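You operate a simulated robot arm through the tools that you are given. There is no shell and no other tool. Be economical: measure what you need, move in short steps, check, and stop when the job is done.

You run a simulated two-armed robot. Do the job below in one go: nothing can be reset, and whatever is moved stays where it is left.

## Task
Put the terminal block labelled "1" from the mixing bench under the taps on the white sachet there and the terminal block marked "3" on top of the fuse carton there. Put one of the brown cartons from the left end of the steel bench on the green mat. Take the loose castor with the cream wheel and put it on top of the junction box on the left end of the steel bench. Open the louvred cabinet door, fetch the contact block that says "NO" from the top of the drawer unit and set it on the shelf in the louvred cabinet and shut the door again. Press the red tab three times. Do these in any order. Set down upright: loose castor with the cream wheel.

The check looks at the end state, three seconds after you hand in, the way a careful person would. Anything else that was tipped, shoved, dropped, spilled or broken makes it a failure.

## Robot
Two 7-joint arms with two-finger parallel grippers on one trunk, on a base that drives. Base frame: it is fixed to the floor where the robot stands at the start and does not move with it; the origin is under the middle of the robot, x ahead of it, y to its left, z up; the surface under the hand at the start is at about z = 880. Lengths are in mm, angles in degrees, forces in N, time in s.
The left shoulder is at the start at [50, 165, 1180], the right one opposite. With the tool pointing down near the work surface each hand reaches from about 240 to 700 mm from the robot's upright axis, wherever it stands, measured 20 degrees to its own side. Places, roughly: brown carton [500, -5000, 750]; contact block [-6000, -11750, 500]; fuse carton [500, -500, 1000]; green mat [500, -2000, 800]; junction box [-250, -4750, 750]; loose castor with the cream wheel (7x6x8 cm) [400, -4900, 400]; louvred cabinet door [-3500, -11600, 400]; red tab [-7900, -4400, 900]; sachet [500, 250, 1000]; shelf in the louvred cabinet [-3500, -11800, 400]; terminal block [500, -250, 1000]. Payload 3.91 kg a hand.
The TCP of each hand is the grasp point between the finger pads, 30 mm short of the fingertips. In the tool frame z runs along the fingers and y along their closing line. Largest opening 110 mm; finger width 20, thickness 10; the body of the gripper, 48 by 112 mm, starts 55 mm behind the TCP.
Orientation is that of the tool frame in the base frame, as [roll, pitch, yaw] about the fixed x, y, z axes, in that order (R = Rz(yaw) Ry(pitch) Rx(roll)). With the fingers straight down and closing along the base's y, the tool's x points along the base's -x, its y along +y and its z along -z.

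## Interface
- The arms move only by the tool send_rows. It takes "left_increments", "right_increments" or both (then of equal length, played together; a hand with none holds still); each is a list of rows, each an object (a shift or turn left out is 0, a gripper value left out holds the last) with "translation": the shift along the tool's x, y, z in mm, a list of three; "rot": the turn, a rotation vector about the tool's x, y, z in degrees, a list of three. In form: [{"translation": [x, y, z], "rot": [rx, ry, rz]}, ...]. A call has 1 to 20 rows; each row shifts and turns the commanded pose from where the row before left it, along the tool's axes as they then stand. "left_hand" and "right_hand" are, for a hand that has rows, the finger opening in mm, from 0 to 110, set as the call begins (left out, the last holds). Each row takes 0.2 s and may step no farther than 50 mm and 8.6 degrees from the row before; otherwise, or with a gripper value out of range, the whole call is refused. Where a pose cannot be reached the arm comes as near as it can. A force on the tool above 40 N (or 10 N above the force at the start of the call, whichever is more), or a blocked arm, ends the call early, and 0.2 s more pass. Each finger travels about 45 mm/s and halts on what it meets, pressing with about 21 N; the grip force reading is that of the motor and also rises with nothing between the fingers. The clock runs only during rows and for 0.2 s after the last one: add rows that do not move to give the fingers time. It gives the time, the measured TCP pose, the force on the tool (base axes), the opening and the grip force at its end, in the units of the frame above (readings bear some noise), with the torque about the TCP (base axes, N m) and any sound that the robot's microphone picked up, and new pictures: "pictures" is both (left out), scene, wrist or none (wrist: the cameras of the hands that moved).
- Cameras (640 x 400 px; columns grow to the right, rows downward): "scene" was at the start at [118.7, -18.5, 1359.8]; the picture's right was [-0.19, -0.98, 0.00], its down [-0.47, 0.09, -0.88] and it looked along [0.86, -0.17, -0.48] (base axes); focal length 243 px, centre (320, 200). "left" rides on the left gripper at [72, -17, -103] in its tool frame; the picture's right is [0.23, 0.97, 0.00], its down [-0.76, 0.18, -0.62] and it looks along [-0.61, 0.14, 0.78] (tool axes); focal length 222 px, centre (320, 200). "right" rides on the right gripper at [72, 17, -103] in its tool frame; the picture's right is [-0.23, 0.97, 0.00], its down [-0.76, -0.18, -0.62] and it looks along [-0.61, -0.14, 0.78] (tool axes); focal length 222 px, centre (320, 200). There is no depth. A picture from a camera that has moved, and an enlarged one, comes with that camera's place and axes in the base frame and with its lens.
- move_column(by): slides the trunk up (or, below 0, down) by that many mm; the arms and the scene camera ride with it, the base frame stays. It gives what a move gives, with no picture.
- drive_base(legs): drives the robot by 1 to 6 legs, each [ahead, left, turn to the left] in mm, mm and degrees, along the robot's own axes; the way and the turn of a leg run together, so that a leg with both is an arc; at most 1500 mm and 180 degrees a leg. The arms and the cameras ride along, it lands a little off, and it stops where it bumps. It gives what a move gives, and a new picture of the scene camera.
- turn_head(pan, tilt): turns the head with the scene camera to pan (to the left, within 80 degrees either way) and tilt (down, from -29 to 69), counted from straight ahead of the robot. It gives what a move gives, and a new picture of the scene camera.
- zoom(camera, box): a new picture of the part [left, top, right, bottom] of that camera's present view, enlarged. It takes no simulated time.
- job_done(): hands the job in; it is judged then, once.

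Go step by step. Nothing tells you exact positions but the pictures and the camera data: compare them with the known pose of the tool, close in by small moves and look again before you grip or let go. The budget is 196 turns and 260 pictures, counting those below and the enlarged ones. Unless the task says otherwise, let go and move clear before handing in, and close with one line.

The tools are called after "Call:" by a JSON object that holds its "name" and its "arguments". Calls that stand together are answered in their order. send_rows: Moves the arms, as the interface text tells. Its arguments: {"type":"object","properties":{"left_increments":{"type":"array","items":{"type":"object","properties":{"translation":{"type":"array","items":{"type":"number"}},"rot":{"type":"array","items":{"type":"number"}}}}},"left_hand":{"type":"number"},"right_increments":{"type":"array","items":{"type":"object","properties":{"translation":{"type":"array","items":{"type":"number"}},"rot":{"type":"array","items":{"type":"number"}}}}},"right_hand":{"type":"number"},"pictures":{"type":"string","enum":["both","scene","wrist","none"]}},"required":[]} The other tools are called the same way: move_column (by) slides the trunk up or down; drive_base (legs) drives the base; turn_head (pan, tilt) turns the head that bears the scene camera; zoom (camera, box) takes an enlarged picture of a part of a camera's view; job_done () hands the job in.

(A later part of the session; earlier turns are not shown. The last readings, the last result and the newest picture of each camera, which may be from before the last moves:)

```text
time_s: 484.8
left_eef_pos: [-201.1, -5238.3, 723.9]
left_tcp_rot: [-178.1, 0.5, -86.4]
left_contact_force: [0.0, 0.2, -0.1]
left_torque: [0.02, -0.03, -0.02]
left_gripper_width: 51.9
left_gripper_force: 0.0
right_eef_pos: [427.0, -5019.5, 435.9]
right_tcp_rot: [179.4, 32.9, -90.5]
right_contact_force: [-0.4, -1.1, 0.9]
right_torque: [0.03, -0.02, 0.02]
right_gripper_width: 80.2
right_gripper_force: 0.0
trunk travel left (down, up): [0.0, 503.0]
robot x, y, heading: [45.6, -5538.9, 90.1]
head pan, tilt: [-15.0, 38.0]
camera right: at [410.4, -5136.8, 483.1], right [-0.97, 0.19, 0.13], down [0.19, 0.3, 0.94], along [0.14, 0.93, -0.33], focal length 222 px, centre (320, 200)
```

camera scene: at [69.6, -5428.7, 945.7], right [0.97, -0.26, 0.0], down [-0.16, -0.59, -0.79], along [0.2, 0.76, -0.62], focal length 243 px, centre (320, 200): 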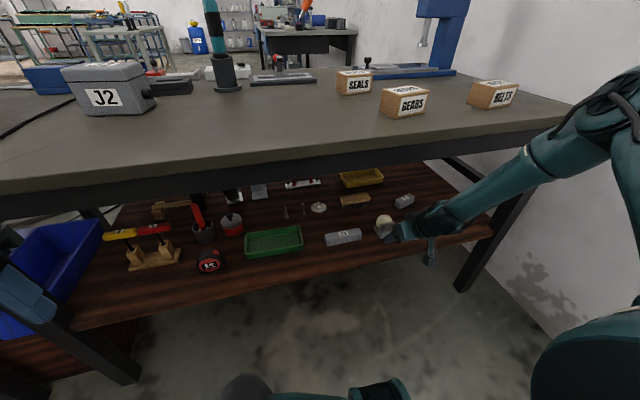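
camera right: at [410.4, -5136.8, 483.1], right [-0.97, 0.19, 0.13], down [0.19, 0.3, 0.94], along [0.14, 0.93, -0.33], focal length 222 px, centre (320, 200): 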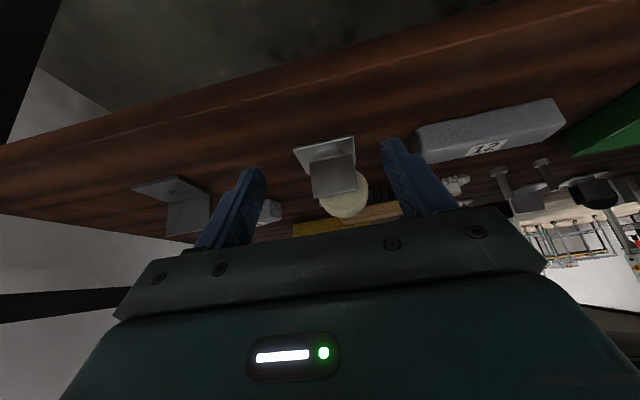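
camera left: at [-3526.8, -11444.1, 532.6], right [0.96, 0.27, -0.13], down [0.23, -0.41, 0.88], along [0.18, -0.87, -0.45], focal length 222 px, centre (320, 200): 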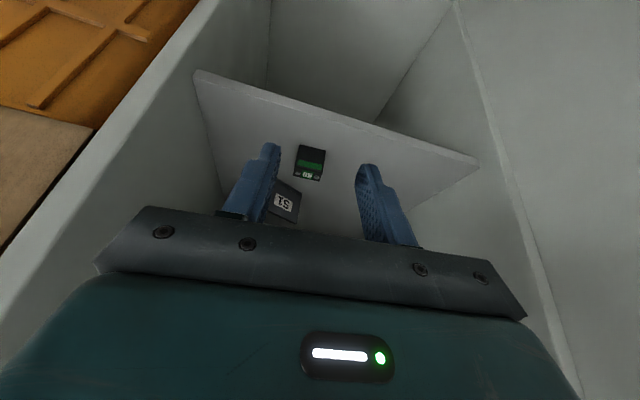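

Aligned: castor plate x 396–456, wheel centre ≈[420,-4915]. I move in by driving 80 mm.

Call:
{"name": "drive_base", "arguments": {"legs": [[80, 5, 0]]}}

Call:
{"name": "send_rows", "arguments": {"right_increments": [{"translation": [2, 0, 4]}, {"translation": [2, 0, 4]}, {}], "pictures": "wrist"}}

```text
time_s: 485.8
left_eef_pos: [-206.9, -5157.1, 724.4]
left_tcp_rot: [-178.1, 0.3, -86.3]
left_contact_force: [0.2, 0.3, -0.9]
left_torque: [0.03, -0.02, -0.03]
left_gripper_width: 52.2
left_gripper_force: 0.0
right_eef_pos: [421.5, -4939.2, 436.4]
right_tcp_rot: [179.4, 32.9, -90.6]
right_contact_force: [-1.1, 0.7, 0.0]
right_torque: [0.0, 0.01, 0.02]
right_gripper_width: 79.8
right_gripper_force: 0.1
trunk travel left (down, up): [0.0, 503.0]
robot x, y, heading: [40.9, -5457.4, 90.1]
head pan, tilt: [-15.0, 38.0]
camera scene: at [64.8, -5348.6, 945.7], right [0.97, -0.26, 0.0], down [-0.16, -0.59, -0.79], along [0.2, 0.76, -0.62], focal length 243 px, centre (320, 200)
```

scene: 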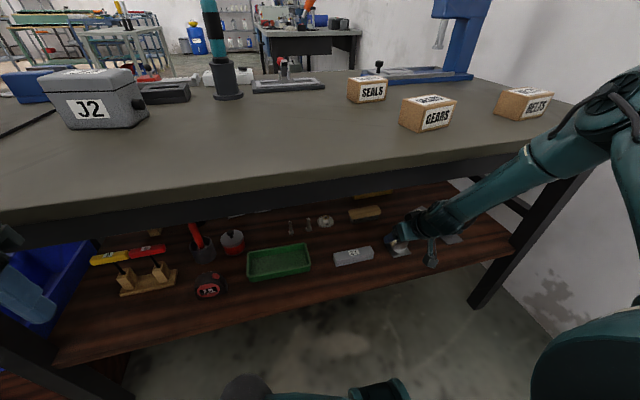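

```text
time_s: 486.6
left_eef_pos: [-206.8, -5157.3, 724.4]
left_tcp_rot: [-178.1, 0.4, -86.5]
left_contact_force: [0.4, 0.7, -0.2]
left_torque: [0.0, 0.02, 0.0]
left_gripper_width: 51.9
left_gripper_force: 0.2
right_eef_pos: [422.2, -4939.5, 435.7]
right_tcp_rot: [179.5, 32.9, -90.5]
right_contact_force: [0.4, -0.7, -0.3]
right_torque: [-0.04, -0.01, -0.01]
right_gripper_width: 80.1
right_gripper_force: 0.2
right hand out of reach, approached as far as the arm can: row 1, 2
trunk travel left (down, up): [0.0, 503.0]
robot x, y, heading: [39.1, -5461.4, 89.9]
head pan, tilt: [-15.0, 38.0]
camera right: at [405.9, -5057.1, 483.0], right [-0.97, 0.19, 0.13], down [0.19, 0.3, 0.94], along [0.14, 0.93, -0.33], focal length 222 px, centre (320, 200)
```

right: 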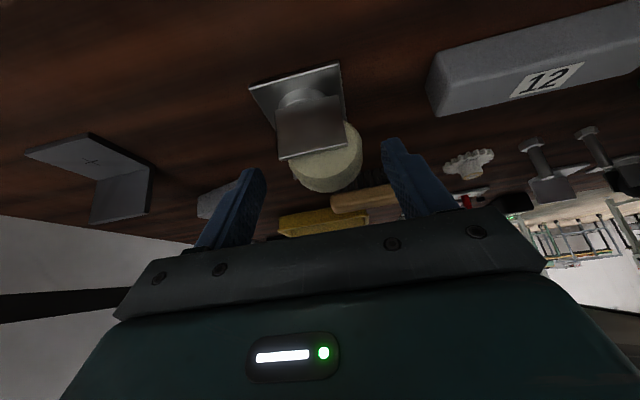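

The wheel centre is at fingertip depth; I need ~25 mm more along the fingers. I steepen 4.5° more and go in slowly.

Call:
{"name": "send_rows", "arguments": {"right_increments": [{"rot": [0, 4.5, 0]}, {"translation": [0, 0, 5]}, {"translation": [0, 0, 5]}, {"translation": [0, 0, 5]}, {"translation": [0, 0, 5]}, {"translation": [0, 0, 5]}, {}], "pictures": "wrist"}}

```text
time_s: 488.2
left_eef_pos: [-207.3, -5158.6, 724.7]
left_tcp_rot: [-178.1, 0.4, -86.6]
left_contact_force: [1.0, -0.8, -0.1]
left_torque: [0.01, 0.0, 0.03]
left_gripper_width: 52.3
left_gripper_force: 0.1
right_eef_pos: [422.5, -4936.9, 430.3]
right_tcp_rot: [179.4, 28.4, -90.4]
right_contact_force: [-0.7, -0.8, 0.6]
right_torque: [-0.01, 0.0, 0.0]
right_gripper_width: 79.9
right_gripper_force: 0.1
right hand out of reach, approached as far as the arm can: row 3, 4, 5, 6
trunk travel left (down, up): [0.0, 503.0]
robot x, y, heading: [42.2, -5461.4, 90.2]
head pan, tilt: [-15.0, 38.0]
camera right: at [406.8, -5050.5, 486.8], right [-0.97, 0.2, 0.12], down [0.19, 0.37, 0.91], along [0.14, 0.9, -0.4], focal length 222 px, centre (320, 200)
```

right: 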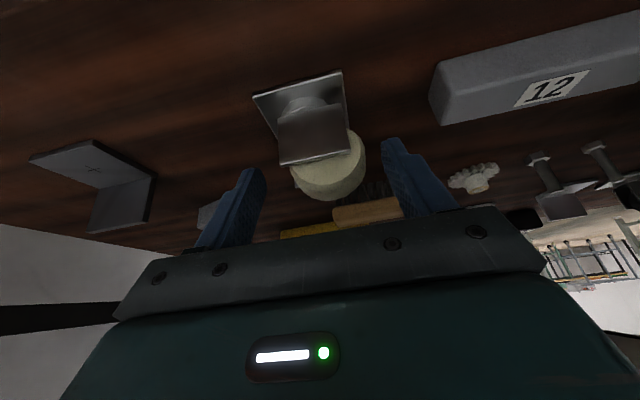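

It's at arm's length. I back out, shift the base right so the arm is less stretched, lower, and come in again.

Call:
{"name": "drive_base", "arguments": {"legs": [[-100, 0, 0], [0, -95, 0]]}}

Call:
{"name": "send_rows", "arguments": {"right_increments": [{"translation": [0, 24, 0]}, {"translation": [0, 24, 0]}, {"translation": [0, 24, 0]}, {"translation": [0, 24, 0]}, {"translation": [3, 0, 6]}, {"translation": [3, 0, 6]}, {"translation": [3, 0, 6]}, {}], "pictures": "none"}}

```text
time_s: 490.5
left_eef_pos: [-111.6, -5254.9, 722.9]
left_tcp_rot: [-178.1, 0.3, -86.4]
left_contact_force: [-0.2, 0.1, 0.0]
left_torque: [-0.03, 0.03, -0.02]
left_gripper_width: 51.8
left_gripper_force: 0.1
right_eef_pos: [517.8, -5034.6, 431.8]
right_tcp_rot: [179.3, 28.3, -90.4]
right_contact_force: [0.3, -0.6, 0.3]
right_torque: [-0.05, 0.02, -0.01]
right_gripper_width: 79.9
right_gripper_force: 0.0
trunk travel left (down, up): [0.0, 503.0]
robot x, y, heading: [136.3, -5556.9, 90.1]
head pan, tilt: [-15.0, 38.0]
camera scene: at [159.4, -5446.1, 945.7], right [0.97, -0.26, 0.0], down [-0.16, -0.59, -0.79], along [0.2, 0.76, -0.62], focal length 243 px, centre (320, 200)
```

scene: 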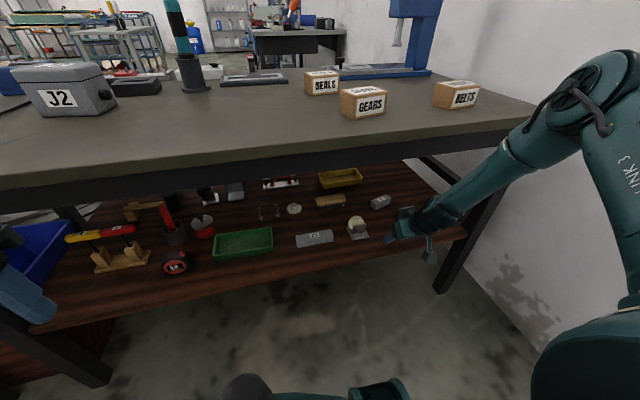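

```text
time_s: 492.3
left_eef_pos: [-112.7, -5254.8, 723.9]
left_tcp_rot: [-178.1, 0.3, -86.5]
left_contact_force: [-0.3, -0.4, 0.9]
left_torque: [0.01, 0.02, -0.01]
left_gripper_width: 51.9
left_gripper_force: 0.1
right_eef_pos: [468.4, -5055.2, 427.6]
right_tcp_rot: [179.4, 28.3, -90.6]
right_contact_force: [-0.6, 0.3, -0.1]
right_torque: [0.02, -0.03, 0.01]
right_gripper_width: 80.0
right_gripper_force: 0.1
right hand out of reach, approached as far as the arm can: row 1, 2, 3, 4, 5, 6, 7
trunk travel left (down, up): [0.0, 503.0]
robot x, y, heading: [138.0, -5556.9, 90.0]
head pan, tilt: [-15.0, 38.0]
```

At z≈430 the pads still cover the wheel's centre if I go ~12 mm further in. I restore the reach and drive in.

Call:
{"name": "send_rows", "arguments": {"right_increments": [{"translation": [-6, -16, 3]}, {"translation": [-6, -16, 3]}, {"translation": [-6, -16, 3]}, {}], "pictures": "none"}}

Call:
{"name": "drive_base", "arguments": {"legs": [[0, 94, 0]]}}

```text
time_s: 493.3
left_eef_pos: [-111.1, -5255.9, 724.3]
left_tcp_rot: [-178.2, 0.3, -86.4]
left_contact_force: [-0.7, -0.8, -0.1]
left_torque: [0.0, -0.02, 0.04]
left_gripper_width: 52.0
left_gripper_force: 0.2
right_eef_pos: [516.5, -5037.2, 429.4]
right_tcp_rot: [179.4, 28.3, -90.4]
right_contact_force: [0.6, -0.2, -0.2]
right_torque: [0.02, -0.01, 0.0]
right_gripper_width: 80.2
right_gripper_force: 0.0
trunk travel left (down, up): [0.0, 503.0]
robot x, y, heading: [141.1, -5554.8, 90.3]
head pan, tilt: [-15.0, 38.0]
```

```text
time_s: 494.8
left_eef_pos: [-207.3, -5255.3, 724.2]
left_tcp_rot: [-178.1, 0.3, -86.5]
left_contact_force: [-0.2, 0.4, 0.1]
left_torque: [-0.04, 0.0, 0.02]
left_gripper_width: 51.9
left_gripper_force: 0.0
right_eef_pos: [420.5, -5036.5, 429.9]
right_tcp_rot: [179.4, 28.2, -90.5]
right_contact_force: [0.0, 0.8, -0.4]
right_torque: [0.02, -0.01, -0.02]
right_gripper_width: 80.2
right_gripper_force: 0.2
trunk travel left (down, up): [0.0, 503.0]
robot x, y, heading: [41.1, -5558.1, 90.1]
head pan, tilt: [-15.0, 38.0]
camera scene: at [64.3, -5446.2, 945.7], right [0.97, -0.26, 0.0], down [-0.16, -0.59, -0.79], along [0.2, 0.76, -0.62], focal length 243 px, centre (320, 200)
```

scene: 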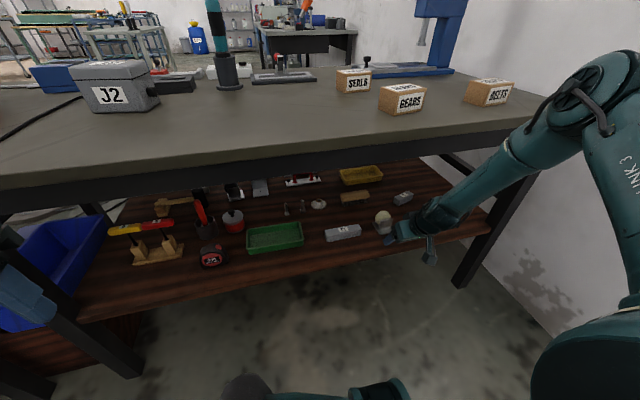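

Call:
{"name": "drive_base", "arguments": {"legs": [[114, 0, 0]]}}

Call:
{"name": "send_rows", "arguments": {"right_increments": [{}, {}, {}, {}, {}, {}], "right_hand": 0, "pictures": "wrist"}}

```text
time_s: 496.0
left_eef_pos: [-207.2, -5146.8, 724.5]
left_tcp_rot: [-178.1, 0.3, -86.6]
left_contact_force: [0.6, 1.3, 0.6]
left_torque: [0.01, -0.02, 0.01]
left_gripper_width: 52.0
left_gripper_force: 0.0
right_eef_pos: [422.1, -4941.0, 421.5]
right_tcp_rot: [179.1, 26.9, -90.7]
right_contact_force: [0.3, 0.0, 0.7]
right_torque: [0.03, 0.0, 0.01]
right_gripper_width: 80.0
right_gripper_force: 0.1
trunk travel left (down, up): [0.0, 503.0]
robot x, y, heading: [40.4, -5449.7, 89.9]
head pan, tilt: [-15.0, 38.0]
stopped in leg 1: the robot was blocked; the commanded pose is now the measured one
camera scene: at [64.4, -5338.4, 945.7], right [0.97, -0.26, 0.0], down [-0.16, -0.59, -0.79], along [0.21, 0.76, -0.62], focal length 243 px, centre (320, 200)
```

scene: 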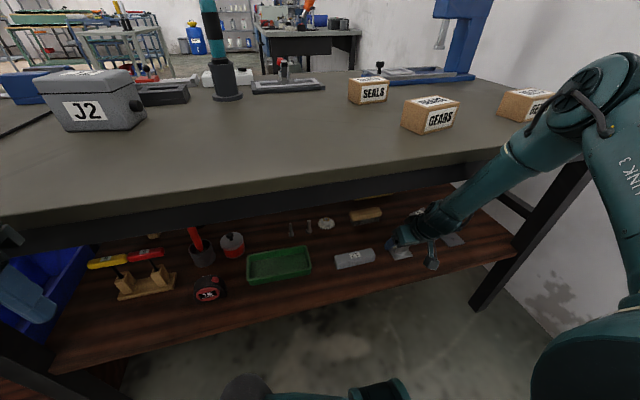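

```text
time_s: 497.4
left_eef_pos: [-207.2, -5146.9, 724.1]
left_tcp_rot: [-178.1, 0.3, -86.6]
left_contact_force: [0.0, -0.2, 0.3]
left_torque: [0.01, -0.01, 0.01]
left_gripper_width: 51.9
left_gripper_force: 0.1
right_eef_pos: [422.4, -4941.6, 422.0]
right_tcp_rot: [179.1, 26.8, -90.7]
right_contact_force: [0.2, -0.5, 1.5]
right_torque: [-0.04, -0.1, -0.01]
right_gripper_width: 52.3
right_gripper_force: 20.8
trunk travel left (down, up): [0.0, 503.0]
robot x, y, heading: [41.1, -5451.1, 89.7]
head pan, tilt: [-15.0, 38.0]
camera right: at [405.4, -5053.3, 481.4], right [-0.97, 0.21, 0.12], down [0.19, 0.4, 0.9], along [0.14, 0.89, -0.42], focal length 222 px, centre (320, 200)
```

right: 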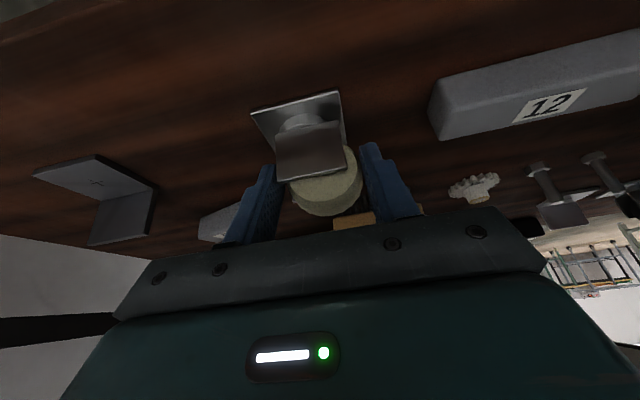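

The fingers hold the wheel (52 mm). I lift 12 mm gently and back out.

Call:
{"name": "send_rows", "arguments": {"right_increments": [{"translation": [-1, 0, -2]}, {"translation": [-2, 0, -3]}, {"translation": [-2, 0, -4]}, {"translation": [-1, 0, -3]}, {}], "pictures": "wrist"}}

```text
time_s: 498.6
left_eef_pos: [-205.1, -5146.2, 724.7]
left_tcp_rot: [-178.1, 0.3, -86.6]
left_contact_force: [-0.8, 0.3, 0.2]
left_torque: [0.04, -0.02, 0.0]
left_gripper_width: 51.9
left_gripper_force: 0.0
right_eef_pos: [421.2, -4947.5, 430.5]
right_tcp_rot: [178.9, 26.1, -90.8]
right_contact_force: [0.8, 0.8, -3.0]
right_torque: [-0.03, 0.01, 0.0]
right_gripper_width: 52.4
right_gripper_force: 20.8
trunk travel left (down, up): [0.0, 503.0]
robot x, y, heading: [41.0, -5447.7, 89.6]
head pan, tilt: [-15.0, 38.0]
camera right: at [405.5, -5057.8, 490.7], right [-0.97, 0.21, 0.12], down [0.2, 0.41, 0.89], along [0.14, 0.89, -0.44], focal length 222 px, centre (320, 200)
```

right: 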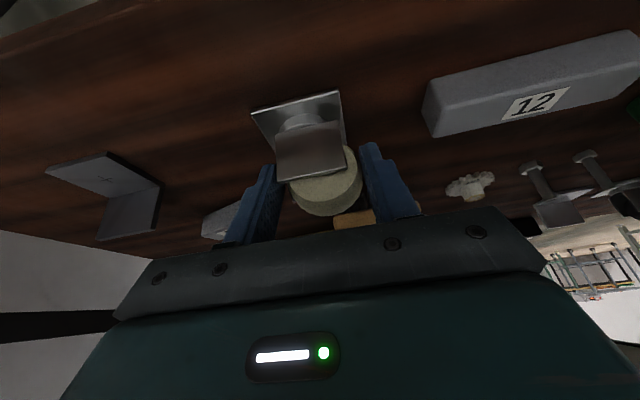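

The castor is held. I back out, raise the trunk, and lift the hand above bench height.

Call:
{"name": "drive_base", "arguments": {"legs": [[-240, 0, 0.4]]}}

Call:
{"name": "move_column", "arguments": {"by": 320}}

Call:
{"name": "send_rows", "arguments": {"right_increments": [{"translation": [-5, 5, -10]}, {"translation": [-10, 10, -20]}, {"translation": [-10, 12, -20]}, {"translation": [-10, 12, -20]}, {"translation": [-10, 12, -20]}, {"translation": [-10, 12, -20]}, {"translation": [-10, 12, -20]}, {"translation": [-10, 12, -20]}, {"translation": [-10, 12, -20]}, {"translation": [-6, 10, -12]}, {"translation": [-3, 5, -6]}, {}], "pictures": "wrist"}}

```text
time_s: 500.4
left_eef_pos: [-210.3, -5387.7, 724.2]
left_tcp_rot: [-178.0, 0.3, -86.0]
left_contact_force: [0.0, -0.6, 0.1]
left_torque: [0.02, 0.02, -0.02]
left_gripper_width: 51.9
left_gripper_force: 0.2
right_eef_pos: [417.0, -5175.2, 436.2]
right_tcp_rot: [179.0, 26.9, -90.0]
right_contact_force: [-0.4, 0.0, -2.6]
right_torque: [-0.03, 0.02, -0.01]
right_gripper_width: 52.8
right_gripper_force: 21.5
trunk travel left (down, up): [0.0, 503.0]
robot x, y, heading: [40.3, -5691.1, 90.7]
head pan, tilt: [-15.0, 38.0]
camera scene: at [64.2, -5576.4, 945.7], right [0.97, -0.25, 0.0], down [-0.15, -0.6, -0.79], along [0.2, 0.76, -0.62], focal length 243 px, centre (320, 200)
```

scene: 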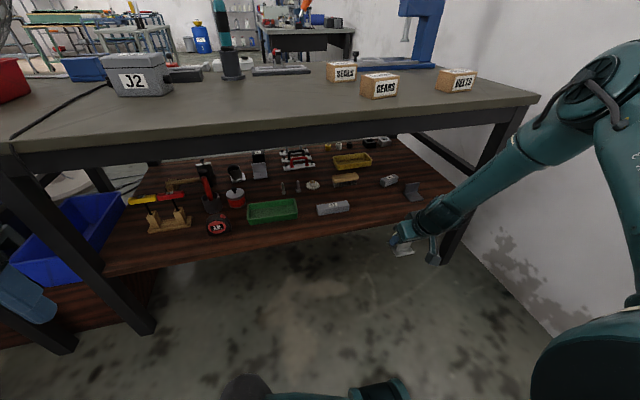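

```text
time_s: 503.6
left_eef_pos: [-209.4, -5388.1, 1044.7]
left_tcp_rot: [-178.1, 0.3, -85.9]
left_contact_force: [0.2, 0.2, -0.6]
left_torque: [0.0, -0.01, -0.01]
left_gripper_width: 51.9
left_gripper_force: 0.1
right_eef_pos: [416.7, -5175.3, 755.6]
right_tcp_rot: [179.1, 26.9, -90.0]
right_contact_force: [-0.5, 0.0, -2.3]
right_torque: [0.0, 0.0, 0.02]
right_gripper_width: 52.0
right_gripper_force: 20.6
trunk travel left (down, up): [-320.0, 183.0]
robot x, y, heading: [40.5, -5691.5, 90.6]
head pan, tilt: [-15.0, 38.0]
```

```text
time_s: 506.2
left_eef_pos: [-208.1, -5388.4, 1044.9]
left_tcp_rot: [-178.1, 0.2, -85.8]
left_contact_force: [0.3, -0.2, 0.1]
left_torque: [0.0, 0.0, 0.0]
left_gripper_width: 52.0
left_gripper_force: 0.0
right_eef_pos: [305.5, -5177.7, 967.8]
right_tcp_rot: [179.1, 27.0, -90.1]
right_contact_force: [-0.8, -0.5, -1.6]
right_torque: [-0.09, 0.04, 0.0]
right_gripper_width: 52.4
right_gripper_force: 21.0
trunk travel left (down, up): [-320.0, 183.0]
robot x, y, heading: [41.6, -5688.3, 90.6]
head pan, tilt: [-15.0, 38.0]
camera right: at [290.6, -5289.6, 1026.5], right [-0.97, 0.2, 0.12], down [0.19, 0.4, 0.9], along [0.13, 0.9, -0.42], focal length 222 px, centre (320, 200)
```

right: 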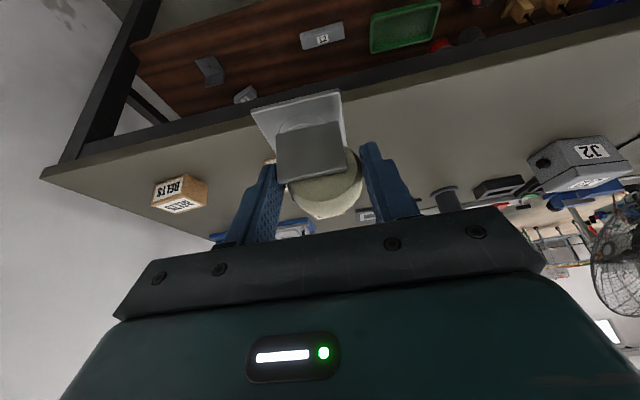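

Now I drive left in front of the junction box and measure it.

Call:
{"name": "drive_base", "arguments": {"legs": [[0, 510, -0.6], [150, 0, 0]]}}

Call:
{"name": "zoom", "arguments": {"camera": "scene", "box": [270, 60, 430, 180]}}

```text
time_s: 512.1
left_eef_pos: [-709.0, -5234.5, 1043.1]
left_tcp_rot: [-178.1, 0.3, -86.8]
left_contact_force: [-0.2, 0.3, 0.0]
left_torque: [0.0, -0.03, 0.01]
left_gripper_width: 51.9
left_gripper_force: 0.0
right_eef_pos: [-192.5, -5031.6, 966.7]
right_tcp_rot: [179.1, 26.9, -90.8]
right_contact_force: [0.9, -0.2, -3.0]
right_torque: [-0.03, 0.02, 0.01]
right_gripper_width: 52.4
right_gripper_force: 20.7
trunk travel left (down, up): [-320.0, 183.0]
robot x, y, heading: [-461.6, -5541.6, 89.5]
head pan, tilt: [-15.0, 38.0]
camera scene: at [-438.5, -5426.4, 1265.6], right [0.97, -0.26, 0.0], down [-0.16, -0.59, -0.79], along [0.21, 0.76, -0.62], focal length 243 px, centre (320, 200)
```

scene: 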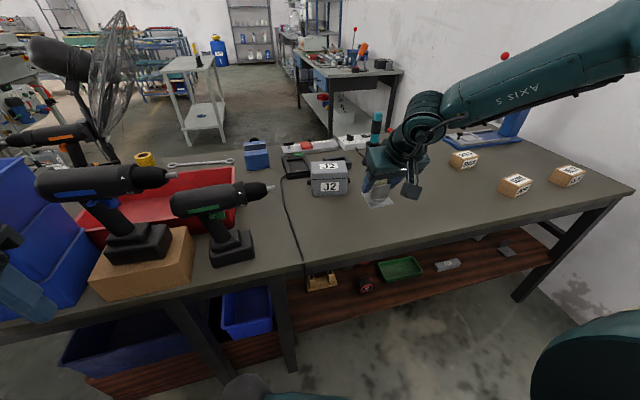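

```text
3.33 times, centred on (350, 120) of scene
camera zoom: at [-438.5, -5426.4, 1265.6], right [0.97, -0.26, 0.0], down [-0.16, -0.59, -0.79], along [0.21, 0.76, -0.62], focal length 810 px, centre (220, 467)
```

zoom: 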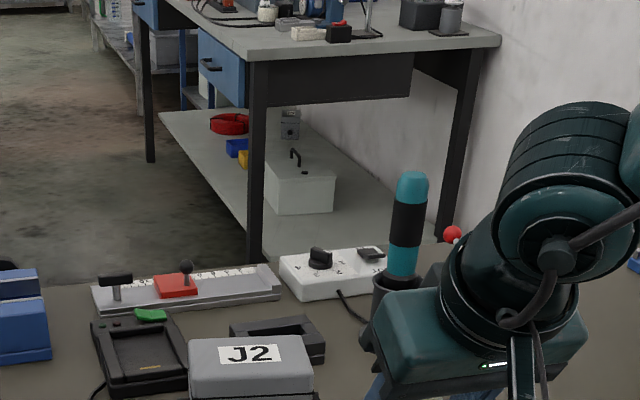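

Box top centre ≈[-221,-4752], top z≈843, 126×100 mm. I move the base up, raise the left hand a bit, and extend the right hand over the box.

Call:
{"name": "drive_base", "arguments": {"legs": [[95, 33, 0.5]]}}

Call:
{"name": "send_rows", "arguments": {"right_increments": [{"translation": [-9, 0, 4.5]}, {"translation": [-18, 0, 9]}, {"translation": [-18, 0, 9]}, {"translation": [-18, 0, 9]}, {"translation": [-18, 0, 9]}, {"translation": [-18, 0, 9]}, {"translation": [-18, 0, 9]}, {"translation": [-12, 0, 6]}, {"translation": [-9, 0, 4.5]}, {}], "pictures": "both"}}

```text
time_s: 513.2
left_eef_pos: [-744.9, -5142.7, 1042.9]
left_tcp_rot: [-178.0, 0.3, -86.2]
left_contact_force: [-0.3, 0.0, -0.5]
left_torque: [-0.01, -0.03, -0.02]
left_gripper_width: 52.2
left_gripper_force: 0.0
right_eef_pos: [-231.9, -4933.4, 967.7]
right_tcp_rot: [179.2, 26.9, -90.4]
right_contact_force: [-0.1, 0.7, -2.8]
right_torque: [-0.04, -0.02, -0.03]
right_gripper_width: 52.7
right_gripper_force: 21.0
trunk travel left (down, up): [-320.0, 183.0]
robot x, y, heading: [-496.6, -5444.6, 90.5]
head pan, tilt: [-15.0, 38.0]
camera scene: at [-473.5, -5332.1, 1265.6], right [0.97, -0.25, 0.0], down [-0.16, -0.6, -0.79], along [0.2, 0.76, -0.62], focal length 243 px, centre (320, 200)
```

scene: 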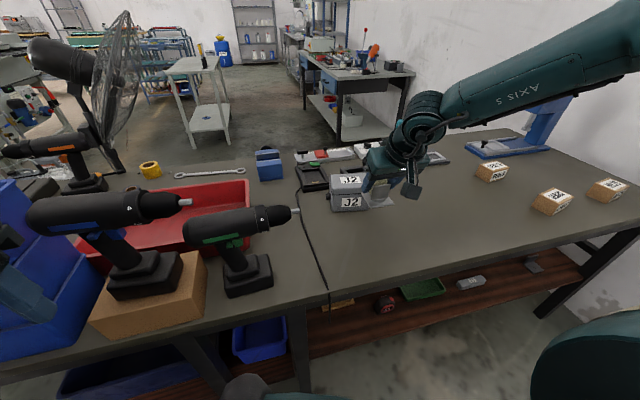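

```text
time_s: 515.4
left_eef_pos: [-744.8, -5143.8, 1044.0]
left_tcp_rot: [-178.1, 0.2, -86.2]
left_contact_force: [0.5, -0.5, 0.4]
left_torque: [-0.02, 0.02, -0.01]
left_gripper_width: 51.7
left_gripper_force: 0.0
right_eef_pos: [-228.4, -4783.0, 969.3]
right_tcp_rot: [179.1, 26.9, -90.3]
right_contact_force: [-0.4, -0.3, -2.4]
right_torque: [-0.05, 0.01, 0.0]
right_gripper_width: 52.3
right_gripper_force: 21.6
right hand out of reach, approached as far as the arm can: row 9
trunk travel left (down, up): [-320.0, 183.0]
robot x, y, heading: [-497.4, -5445.4, 90.5]
head pan, tilt: [-15.0, 38.0]
camera scene: at [-473.2, -5332.8, 1265.7], right [0.97, -0.25, 0.0], down [-0.16, -0.6, -0.79], along [0.2, 0.76, -0.62], focal length 243 px, centre (320, 200)
camera right: at [-244.8, -4896.2, 1028.6], right [-0.97, 0.2, 0.12], down [0.19, 0.4, 0.9], along [0.13, 0.9, -0.42], focal length 222 px, centre (320, 200)
```

scene: 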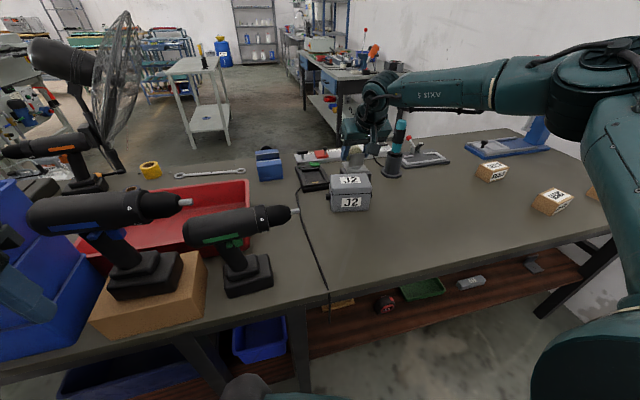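
right: 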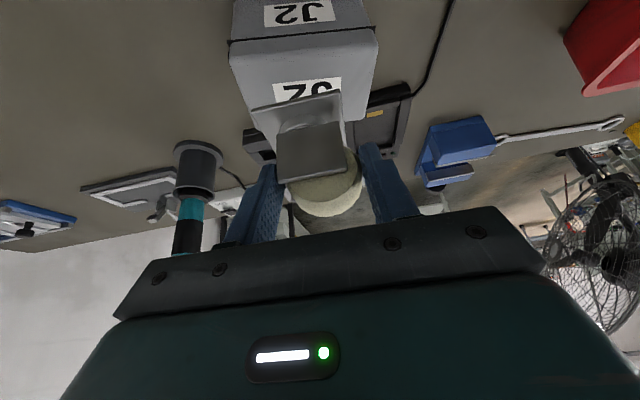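

The plate is over the box top (box x −290…−179, near edge y≈−4800). I shift 8 mm left and lower with the trunk.

Call:
{"name": "send_rows", "arguments": {"right_increments": [{"translation": [-3, 8, 1.5]}, {}], "pictures": "none"}}

Call:
{"name": "move_column", "arguments": {"by": -54}}

Call:
{"name": "send_rows", "arguments": {"right_increments": [{}, {}], "pictures": "wrist"}}

Call:
{"name": "zoom", "arguments": {"camera": "scene", "box": [290, 100, 430, 240]}}

```text
time_s: 516.0
left_eef_pos: [-745.6, -5142.8, 1043.5]
left_tcp_rot: [-178.1, 0.3, -86.2]
left_contact_force: [0.7, 0.8, 0.0]
left_torque: [-0.01, -0.02, 0.02]
left_gripper_width: 52.1
left_gripper_force: 0.0
right_eef_pos: [-234.8, -4786.9, 971.3]
right_tcp_rot: [179.0, 27.1, -90.4]
right_contact_force: [-0.3, -0.6, -2.1]
right_torque: [-0.05, -0.04, -0.02]
right_gripper_width: 52.3
right_gripper_force: 21.5
right hand out of reach, approached as far as the arm can: row 1
trunk travel left (down, up): [-320.0, 183.0]
robot x, y, heading: [-492.7, -5445.0, 90.4]
head pan, tilt: [-15.0, 38.0]
```

```text
time_s: 517.0
left_eef_pos: [-745.2, -5142.9, 989.5]
left_tcp_rot: [-178.1, 0.2, -86.1]
left_contact_force: [0.4, -0.3, 0.2]
left_torque: [0.02, 0.03, 0.0]
left_gripper_width: 52.1
left_gripper_force: 0.0
right_eef_pos: [-234.9, -4785.5, 917.7]
right_tcp_rot: [179.1, 27.1, -90.4]
right_contact_force: [-0.1, 1.2, 1.2]
right_torque: [0.01, -0.14, 0.06]
right_gripper_width: 52.0
right_gripper_force: 21.5
trunk travel left (down, up): [-266.0, 237.0]
robot x, y, heading: [-496.0, -5447.0, 90.5]
head pan, tilt: [-15.0, 38.0]
```

```text
time_s: 517.6
left_eef_pos: [-745.1, -5143.3, 991.0]
left_tcp_rot: [-178.1, 0.3, -86.2]
left_contact_force: [-0.4, 0.7, -0.1]
left_torque: [-0.01, 0.0, 0.01]
left_gripper_width: 52.1
left_gripper_force: 0.0
right_eef_pos: [-235.5, -4786.7, 918.2]
right_tcp_rot: [179.1, 27.1, -90.2]
right_contact_force: [0.5, 1.9, 3.6]
right_torque: [-0.01, -0.24, 0.07]
right_gripper_width: 52.3
right_gripper_force: 20.9
trunk travel left (down, up): [-266.0, 237.0]
robot x, y, heading: [-494.1, -5444.1, 90.5]
head pan, tilt: [-15.0, 38.0]
camera right: at [-250.4, -4898.6, 976.2], right [-0.97, 0.2, 0.12], down [0.19, 0.39, 0.9], along [0.13, 0.9, -0.42], focal length 222 px, centre (320, 200)
```

right: 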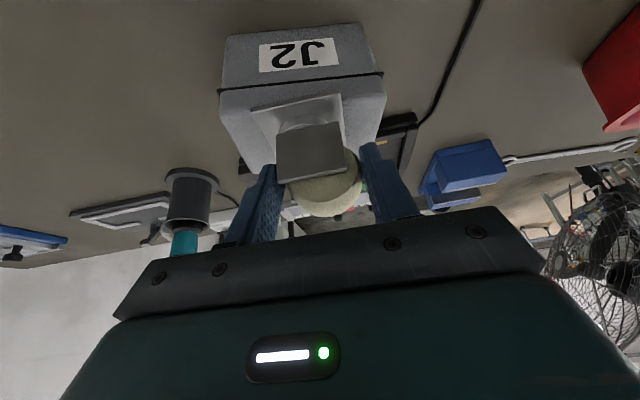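

```text
2.86 times, centred on (360, 170) of scene
camera zoom: at [-473.5, -5333.3, 1211.8], right [0.97, -0.25, 0.0], down [-0.16, -0.6, -0.79], along [0.2, 0.76, -0.62], focal length 694 px, centre (206, 286)
```

zoom: 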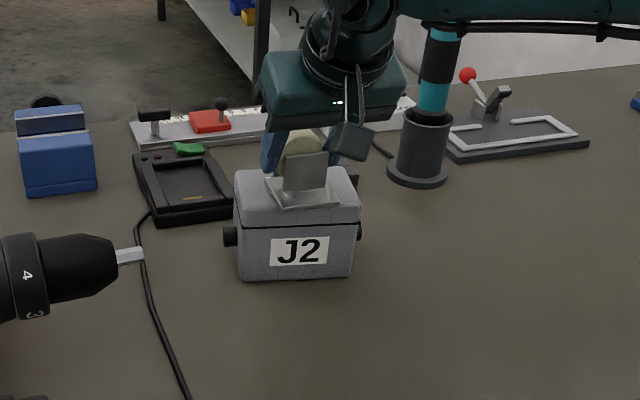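

The castor's plate rests on the box top (light contact). I open and withdraw along the finger direction.

Call:
{"name": "send_rows", "arguments": {"right_increments": [{}, {}, {}, {"translation": [0, 0, -8]}, {"translation": [0, 0, -15]}, {"translation": [0, 0, -25]}, {"translation": [5, 0, -35]}, {"translation": [20, 0, -35]}, {"translation": [35, 0, -25]}, {}], "right_hand": 85, "pictures": "scene"}}

Call:
{"name": "zoom", "arguments": {"camera": "scene", "box": [290, 100, 430, 240]}}

```text
time_s: 519.8
left_eef_pos: [-745.1, -5143.2, 990.3]
left_tcp_rot: [-178.1, 0.3, -86.1]
left_contact_force: [0.3, -1.3, -0.1]
left_torque: [0.01, 0.03, -0.02]
left_gripper_width: 52.1
left_gripper_force: 0.1
right_eef_pos: [-233.9, -4906.7, 1017.5]
right_tcp_rot: [179.1, 26.9, -90.3]
right_contact_force: [0.1, 0.0, -0.1]
right_torque: [-0.05, 0.0, -0.02]
right_gripper_width: 85.1
right_gripper_force: 0.0
trunk travel left (down, up): [-266.0, 237.0]
robot x, y, heading: [-493.8, -5447.2, 90.3]
head pan, tilt: [-15.0, 38.0]
camera scene: at [-473.3, -5333.0, 1211.7], right [0.97, -0.25, 0.0], down [-0.16, -0.6, -0.79], along [0.2, 0.76, -0.62], focal length 243 px, centre (320, 200)
```

scene: 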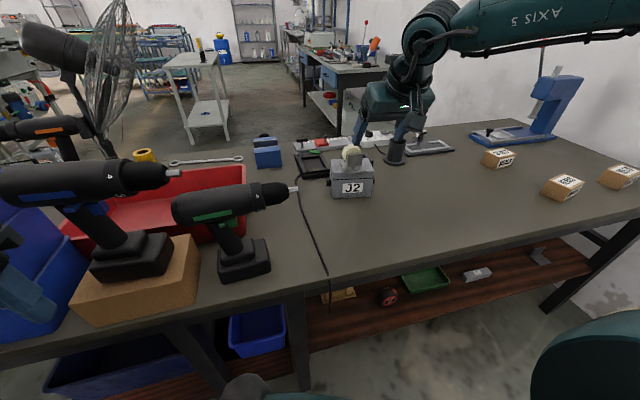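

```text
2.86 times, centred on (360, 170) of scene
camera zoom: at [-473.3, -5333.0, 1211.7], right [0.97, -0.25, 0.0], down [-0.16, -0.6, -0.79], along [0.2, 0.76, -0.62], focal length 694 px, centre (206, 286)
```

zoom: 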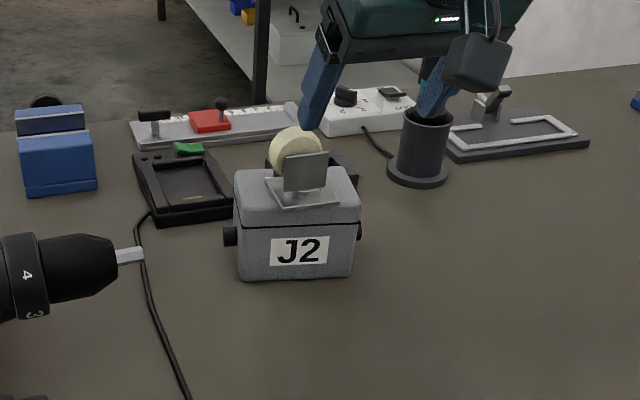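

The castor stands on the junction box. Next the brown "GEARS" carton near the rear edge (≈[375,-4945]). I retract and level the right hand, then drive right.

Call:
{"name": "send_rows", "arguments": {"right_increments": [{"translation": [20, 0, -40]}, {"translation": [35, 0, -30], "rot": [0, 7, 0]}, {"translation": [40, 0, -10], "rot": [0, 7, 0]}, {"translation": [30, 0, 0], "rot": [0, 7, 0]}, {"rot": [0, 6, 0]}, {}], "pictures": "none"}}

Call:
{"name": "drive_base", "arguments": {"legs": [[-60, 0, 0], [0, -640, -0.4]]}}

Call:
{"name": "zoom", "arguments": {"camera": "scene", "box": [280, 100, 460, 220]}}

```text
time_s: 521.2
left_eef_pos: [-746.5, -5143.7, 989.7]
left_tcp_rot: [-178.0, 0.2, -86.2]
left_contact_force: [0.0, 0.4, -0.2]
left_torque: [-0.04, -0.02, 0.04]
left_gripper_width: 52.1
left_gripper_force: 0.0
right_eef_pos: [-233.6, -5057.2, 1041.9]
right_tcp_rot: [179.2, 0.0, -89.8]
right_contact_force: [-0.8, -0.3, 0.6]
right_torque: [-0.01, -0.03, 0.01]
right_gripper_width: 85.1
right_gripper_force: 0.0
trunk travel left (down, up): [-266.0, 237.0]
robot x, y, heading: [-492.8, -5445.2, 90.4]
head pan, tilt: [-15.0, 38.0]
```

```text
time_s: 527.8
left_eef_pos: [-103.4, -5199.7, 989.9]
left_tcp_rot: [-178.0, 0.3, -87.1]
left_contact_force: [-0.5, -0.5, -0.2]
left_torque: [0.0, -0.03, -0.05]
left_gripper_width: 51.8
left_gripper_force: 0.1
right_eef_pos: [409.8, -5121.3, 1042.5]
right_tcp_rot: [179.3, 0.0, -90.8]
right_contact_force: [-0.5, -0.6, -0.4]
right_torque: [-0.01, 0.04, 0.02]
right_gripper_width: 84.8
right_gripper_force: 0.1
trunk travel left (down, up): [-266.0, 237.0]
robot x, y, heading: [138.9, -5504.3, 89.3]
head pan, tilt: [-15.0, 38.0]
camera scene: at [165.3, -5393.6, 1211.7], right [0.96, -0.27, 0.0], down [-0.17, -0.59, -0.79], along [0.21, 0.76, -0.62], focal length 243 px, centre (320, 200)
```

scene: 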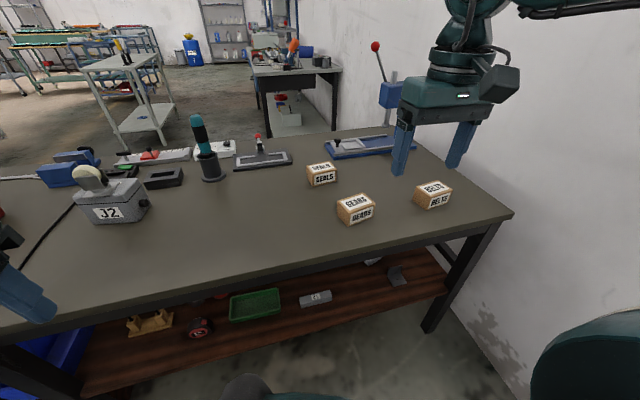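

```text
3.33 times, centred on (370, 160) of scene
camera zoom: at [165.3, -5393.6, 1211.7], right [0.96, -0.27, 0.0], down [-0.17, -0.59, -0.79], along [0.21, 0.76, -0.62], focal length 810 px, centre (153, 333)
```

zoom: 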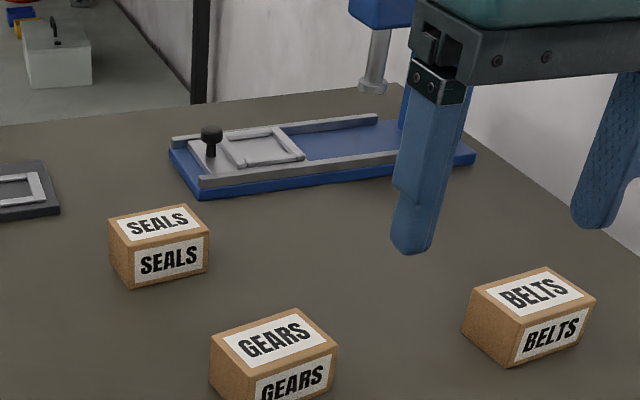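

GEARS carton: centre ≈[387,-4943], 77×50, yawed ~10°. I bring the right hand above it.

Call:
{"name": "send_rows", "arguments": {"right_increments": [{"translation": [-35, 5, 10], "rot": [0, 0, -5]}, {"translation": [-36, 8, 20], "rot": [0, 0, -5]}, {"translation": [-38, -2, 20]}, {"translation": [-36, -2, 20]}, {"translation": [-30, -2, 20]}, {"translation": [0, 0, 40]}, {"translation": [0, 0, 30]}, {}], "right_hand": 105, "pictures": "wrist"}}

```text
time_s: 529.6
left_eef_pos: [-103.8, -5200.4, 989.3]
left_tcp_rot: [-178.2, 0.3, -87.1]
left_contact_force: [-0.2, -0.2, -0.3]
left_torque: [-0.03, 0.02, -0.01]
left_gripper_width: 51.9
left_gripper_force: 0.0
right_eef_pos: [385.2, -4950.8, 885.2]
right_tcp_rot: [179.2, 0.2, -80.7]
right_contact_force: [-0.1, -0.3, 0.0]
right_torque: [0.02, -0.03, 0.04]
right_gripper_width: 105.2
right_gripper_force: 0.2
right hand out of reach, approached as far as the arm can: row 7
trunk travel left (down, up): [-266.0, 237.0]
robot x, y, heading: [139.1, -5503.4, 89.3]
head pan, tilt: [-15.0, 38.0]
camera right: at [382.6, -5026.9, 987.7], right [-1.0, 0.07, 0.01], down [0.06, 0.78, 0.62], along [0.03, 0.62, -0.78], focal length 222 px, centre (320, 200)
```

right: 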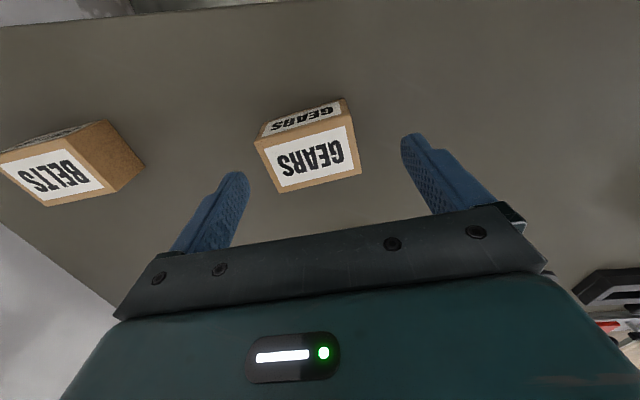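

Call:
{"name": "drive_base", "arguments": {"legs": [[25, 70, 0.5]]}}

Call:
{"name": "send_rows", "arguments": {"right_increments": [{"translation": [4, -27, 0], "rot": [0, 0, -3]}, {"translation": [4, -27, 0]}, {"translation": [4, -25, 0]}, {"translation": [0, 0, 20]}, {"translation": [0, 0, 20]}, {}], "pictures": "wrist"}}

```text
time_s: 530.9
left_eef_pos: [-177.3, -5176.5, 989.2]
left_tcp_rot: [-178.1, 0.2, -86.7]
left_contact_force: [-0.5, 0.3, 0.4]
left_torque: [0.02, 0.0, 0.02]
left_gripper_width: 52.1
left_gripper_force: 0.0
right_eef_pos: [310.9, -4924.9, 885.6]
right_tcp_rot: [179.2, 0.2, -80.3]
right_contact_force: [0.2, -0.3, 0.1]
right_torque: [0.01, 0.0, 0.03]
right_gripper_width: 105.2
right_gripper_force: 0.1
trunk travel left (down, up): [-266.0, 237.0]
robot x, y, heading: [74.4, -5479.1, 89.9]
head pan, tilt: [-15.0, 38.0]
camera scene: at [94.5, -5368.3, 1211.7], right [0.97, -0.26, 0.0], down [-0.16, -0.59, -0.79], along [0.21, 0.76, -0.62], focal length 243 px, centre (320, 200)
```

scene: 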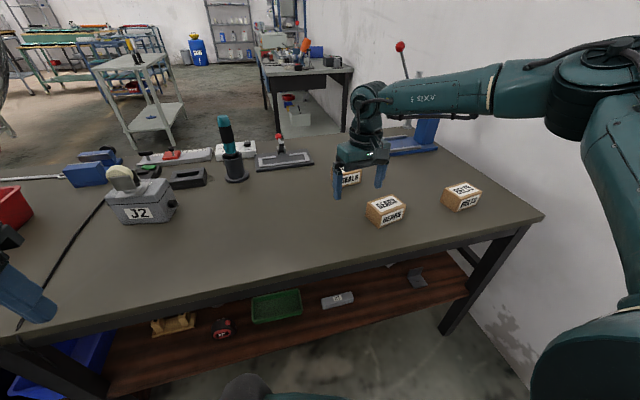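

```text
time_s: 532.3
left_eef_pos: [-175.3, -5176.1, 990.0]
left_tcp_rot: [-178.1, 0.3, -86.6]
left_contact_force: [0.2, -0.4, -0.3]
left_torque: [0.0, -0.02, 0.03]
left_gripper_width: 52.2
left_gripper_force: 0.0
right_eef_pos: [391.9, -4919.6, 845.1]
right_tcp_rot: [179.3, 0.3, -77.3]
right_contact_force: [-0.1, 0.3, -0.8]
right_torque: [0.0, 0.02, -0.02]
right_gripper_width: 105.1
right_gripper_force: 0.1
trunk travel left (down, up): [-266.0, 237.0]
robot x, y, heading: [73.0, -5476.9, 89.7]
head pan, tilt: [-15.0, 38.0]
camera right: at [392.7, -4995.6, 947.2], right [-1.0, 0.01, 0.01], down [0.02, 0.78, 0.62], along [-0.01, 0.62, -0.78], focal length 222 px, centre (320, 200)
```

right: 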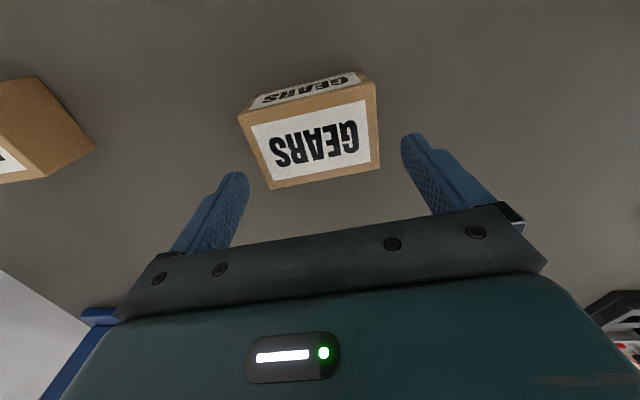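

Centred in x; I shift 18 mm back toward the edge and go down.

Call:
{"name": "send_rows", "arguments": {"right_increments": [{"translation": [17.6, 4, 0]}, {"translation": [0, 0, 15]}, {"translation": [0, 0, 15]}, {"translation": [0, 0, 10]}, {}], "pictures": "none"}}

Call:
{"name": "send_rows", "arguments": {"right_increments": [{}, {}, {}, {}, {}, {"translation": [0, 0, -2]}, {"translation": [0, 0, -4]}, {"translation": [0, 0, -8]}, {"translation": [0, 0, -12]}, {"translation": [0, 0, -15]}, {"translation": [0, 0, -12]}, {}], "right_hand": 0, "pictures": "wrist"}}

```text
time_s: 533.5
left_eef_pos: [-175.8, -5176.8, 989.9]
left_tcp_rot: [-178.1, 0.2, -86.6]
left_contact_force: [-0.1, 0.5, 0.2]
left_torque: [-0.02, -0.01, 0.03]
left_gripper_width: 52.1
left_gripper_force: 0.0
right_eef_pos: [388.2, -4939.2, 803.7]
right_tcp_rot: [179.2, 0.3, -77.2]
right_contact_force: [-0.5, 0.5, 0.2]
right_torque: [-0.02, -0.02, 0.01]
right_gripper_width: 104.9
right_gripper_force: 0.0
trunk travel left (down, up): [-266.0, 237.0]
robot x, y, heading: [78.1, -5482.2, 90.2]
head pan, tilt: [-15.0, 38.0]
```

```text
time_s: 536.1
left_eef_pos: [-175.8, -5176.2, 988.9]
left_tcp_rot: [-178.1, 0.3, -86.7]
left_contact_force: [-0.3, 0.3, 0.4]
left_torque: [0.0, -0.01, -0.04]
left_gripper_width: 52.1
left_gripper_force: 0.0
right_eef_pos: [390.2, -4937.7, 857.7]
right_tcp_rot: [179.2, 0.3, -77.3]
right_contact_force: [0.3, 0.2, -2.8]
right_torque: [-0.06, 0.02, 0.0]
right_gripper_width: 85.0
right_gripper_force: 21.1
trunk travel left (down, up): [-266.0, 237.0]
robot x, y, heading: [74.5, -5480.0, 89.9]
head pan, tilt: [-15.0, 38.0]
camera right: at [391.8, -5013.9, 960.5], right [-1.0, 0.01, 0.01], down [0.02, 0.78, 0.62], along [-0.01, 0.62, -0.78], focal length 222 px, centre (320, 200)
```

right: 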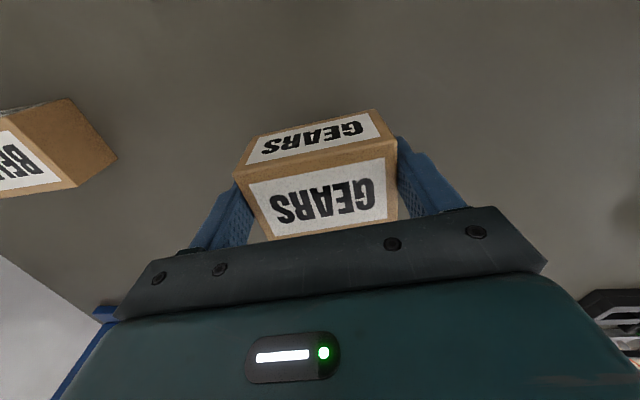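

The carton is held. I retract it, raise the trunk, and back out the way I came (past cart 1, then diagonally).

Call:
{"name": "send_rows", "arguments": {"right_increments": [{"translation": [10, 0, -20]}, {"translation": [25, 0, -20]}, {"translation": [30, 0, -20]}, {"translation": [35, 0, 0]}, {"translation": [35, 0, 0]}, {"translation": [30, 0, 0]}, {"translation": [15, 0, 0]}, {}], "pictures": "none"}}

Call:
{"name": "move_column", "arguments": {"by": 134}}

Call:
{"name": "drive_base", "arguments": {"legs": [[-110, 0, 0], [0, -395, 0], [-1500, 0, 0], [-90, -87, 0], [0, 0, -38.5], [-1120, 0, 0]]}}

```text
time_s: 537.9
left_eef_pos: [-175.1, -5175.9, 991.1]
left_tcp_rot: [-178.2, 0.3, -86.6]
left_contact_force: [0.3, -0.7, 0.4]
left_torque: [0.02, 0.02, -0.02]
left_gripper_width: 52.1
left_gripper_force: 0.1
right_eef_pos: [431.9, -5114.6, 916.3]
right_tcp_rot: [179.3, 0.3, -77.3]
right_contact_force: [0.5, -0.9, -3.4]
right_torque: [-0.04, -0.04, -0.01]
right_gripper_width: 84.9
right_gripper_force: 21.0
trunk travel left (down, up): [-266.0, 237.0]
robot x, y, heading: [74.8, -5481.6, 89.8]
head pan, tilt: [-15.0, 38.0]
```

```text
time_s: 539.5
left_eef_pos: [-175.5, -5176.3, 1123.8]
left_tcp_rot: [-178.1, 0.3, -86.6]
left_contact_force: [0.1, -0.6, -1.1]
left_torque: [0.01, 0.02, 0.02]
left_gripper_width: 52.1
left_gripper_force: 0.1
right_eef_pos: [431.9, -5115.2, 1050.3]
right_tcp_rot: [179.2, 0.2, -77.2]
right_contact_force: [-0.4, 0.4, -2.8]
right_torque: [-0.02, -0.02, -0.04]
right_gripper_width: 85.1
right_gripper_force: 21.5
trunk travel left (down, up): [-400.0, 103.0]
robot x, y, heading: [74.2, -5481.1, 89.9]
head pan, tilt: [-15.0, 38.0]
```

```text
time_s: 543.9
left_eef_pos: [178.4, -5289.0, 1121.3]
left_tcp_rot: [-177.4, 0.3, -86.7]
left_contact_force: [-0.2, 1.2, 0.7]
left_torque: [-0.04, 0.01, 0.04]
left_gripper_width: 52.1
left_gripper_force: 0.1
right_eef_pos: [787.7, -5228.9, 1052.8]
right_tcp_rot: [179.5, 0.0, -77.4]
right_contact_force: [-0.6, -0.2, -2.1]
right_torque: [-0.03, 0.01, 0.0]
right_gripper_width: 85.1
right_gripper_force: 21.0
trunk travel left (down, up): [-400.0, 103.0]
robot x, y, heading: [436.2, -5594.2, 89.9]
head pan, tilt: [-15.0, 38.0]
stopped in leg 2: the robot was blocked; the commanded pose is now the measured one
camera scene: at [446.7, -5481.6, 1346.3], right [0.97, -0.26, 0.01], down [-0.15, -0.59, -0.79], along [0.21, 0.76, -0.61], focal length 243 px, centre (320, 200)
```

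scene: 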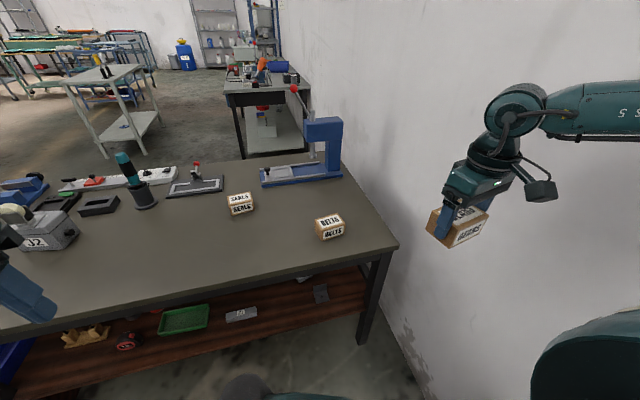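

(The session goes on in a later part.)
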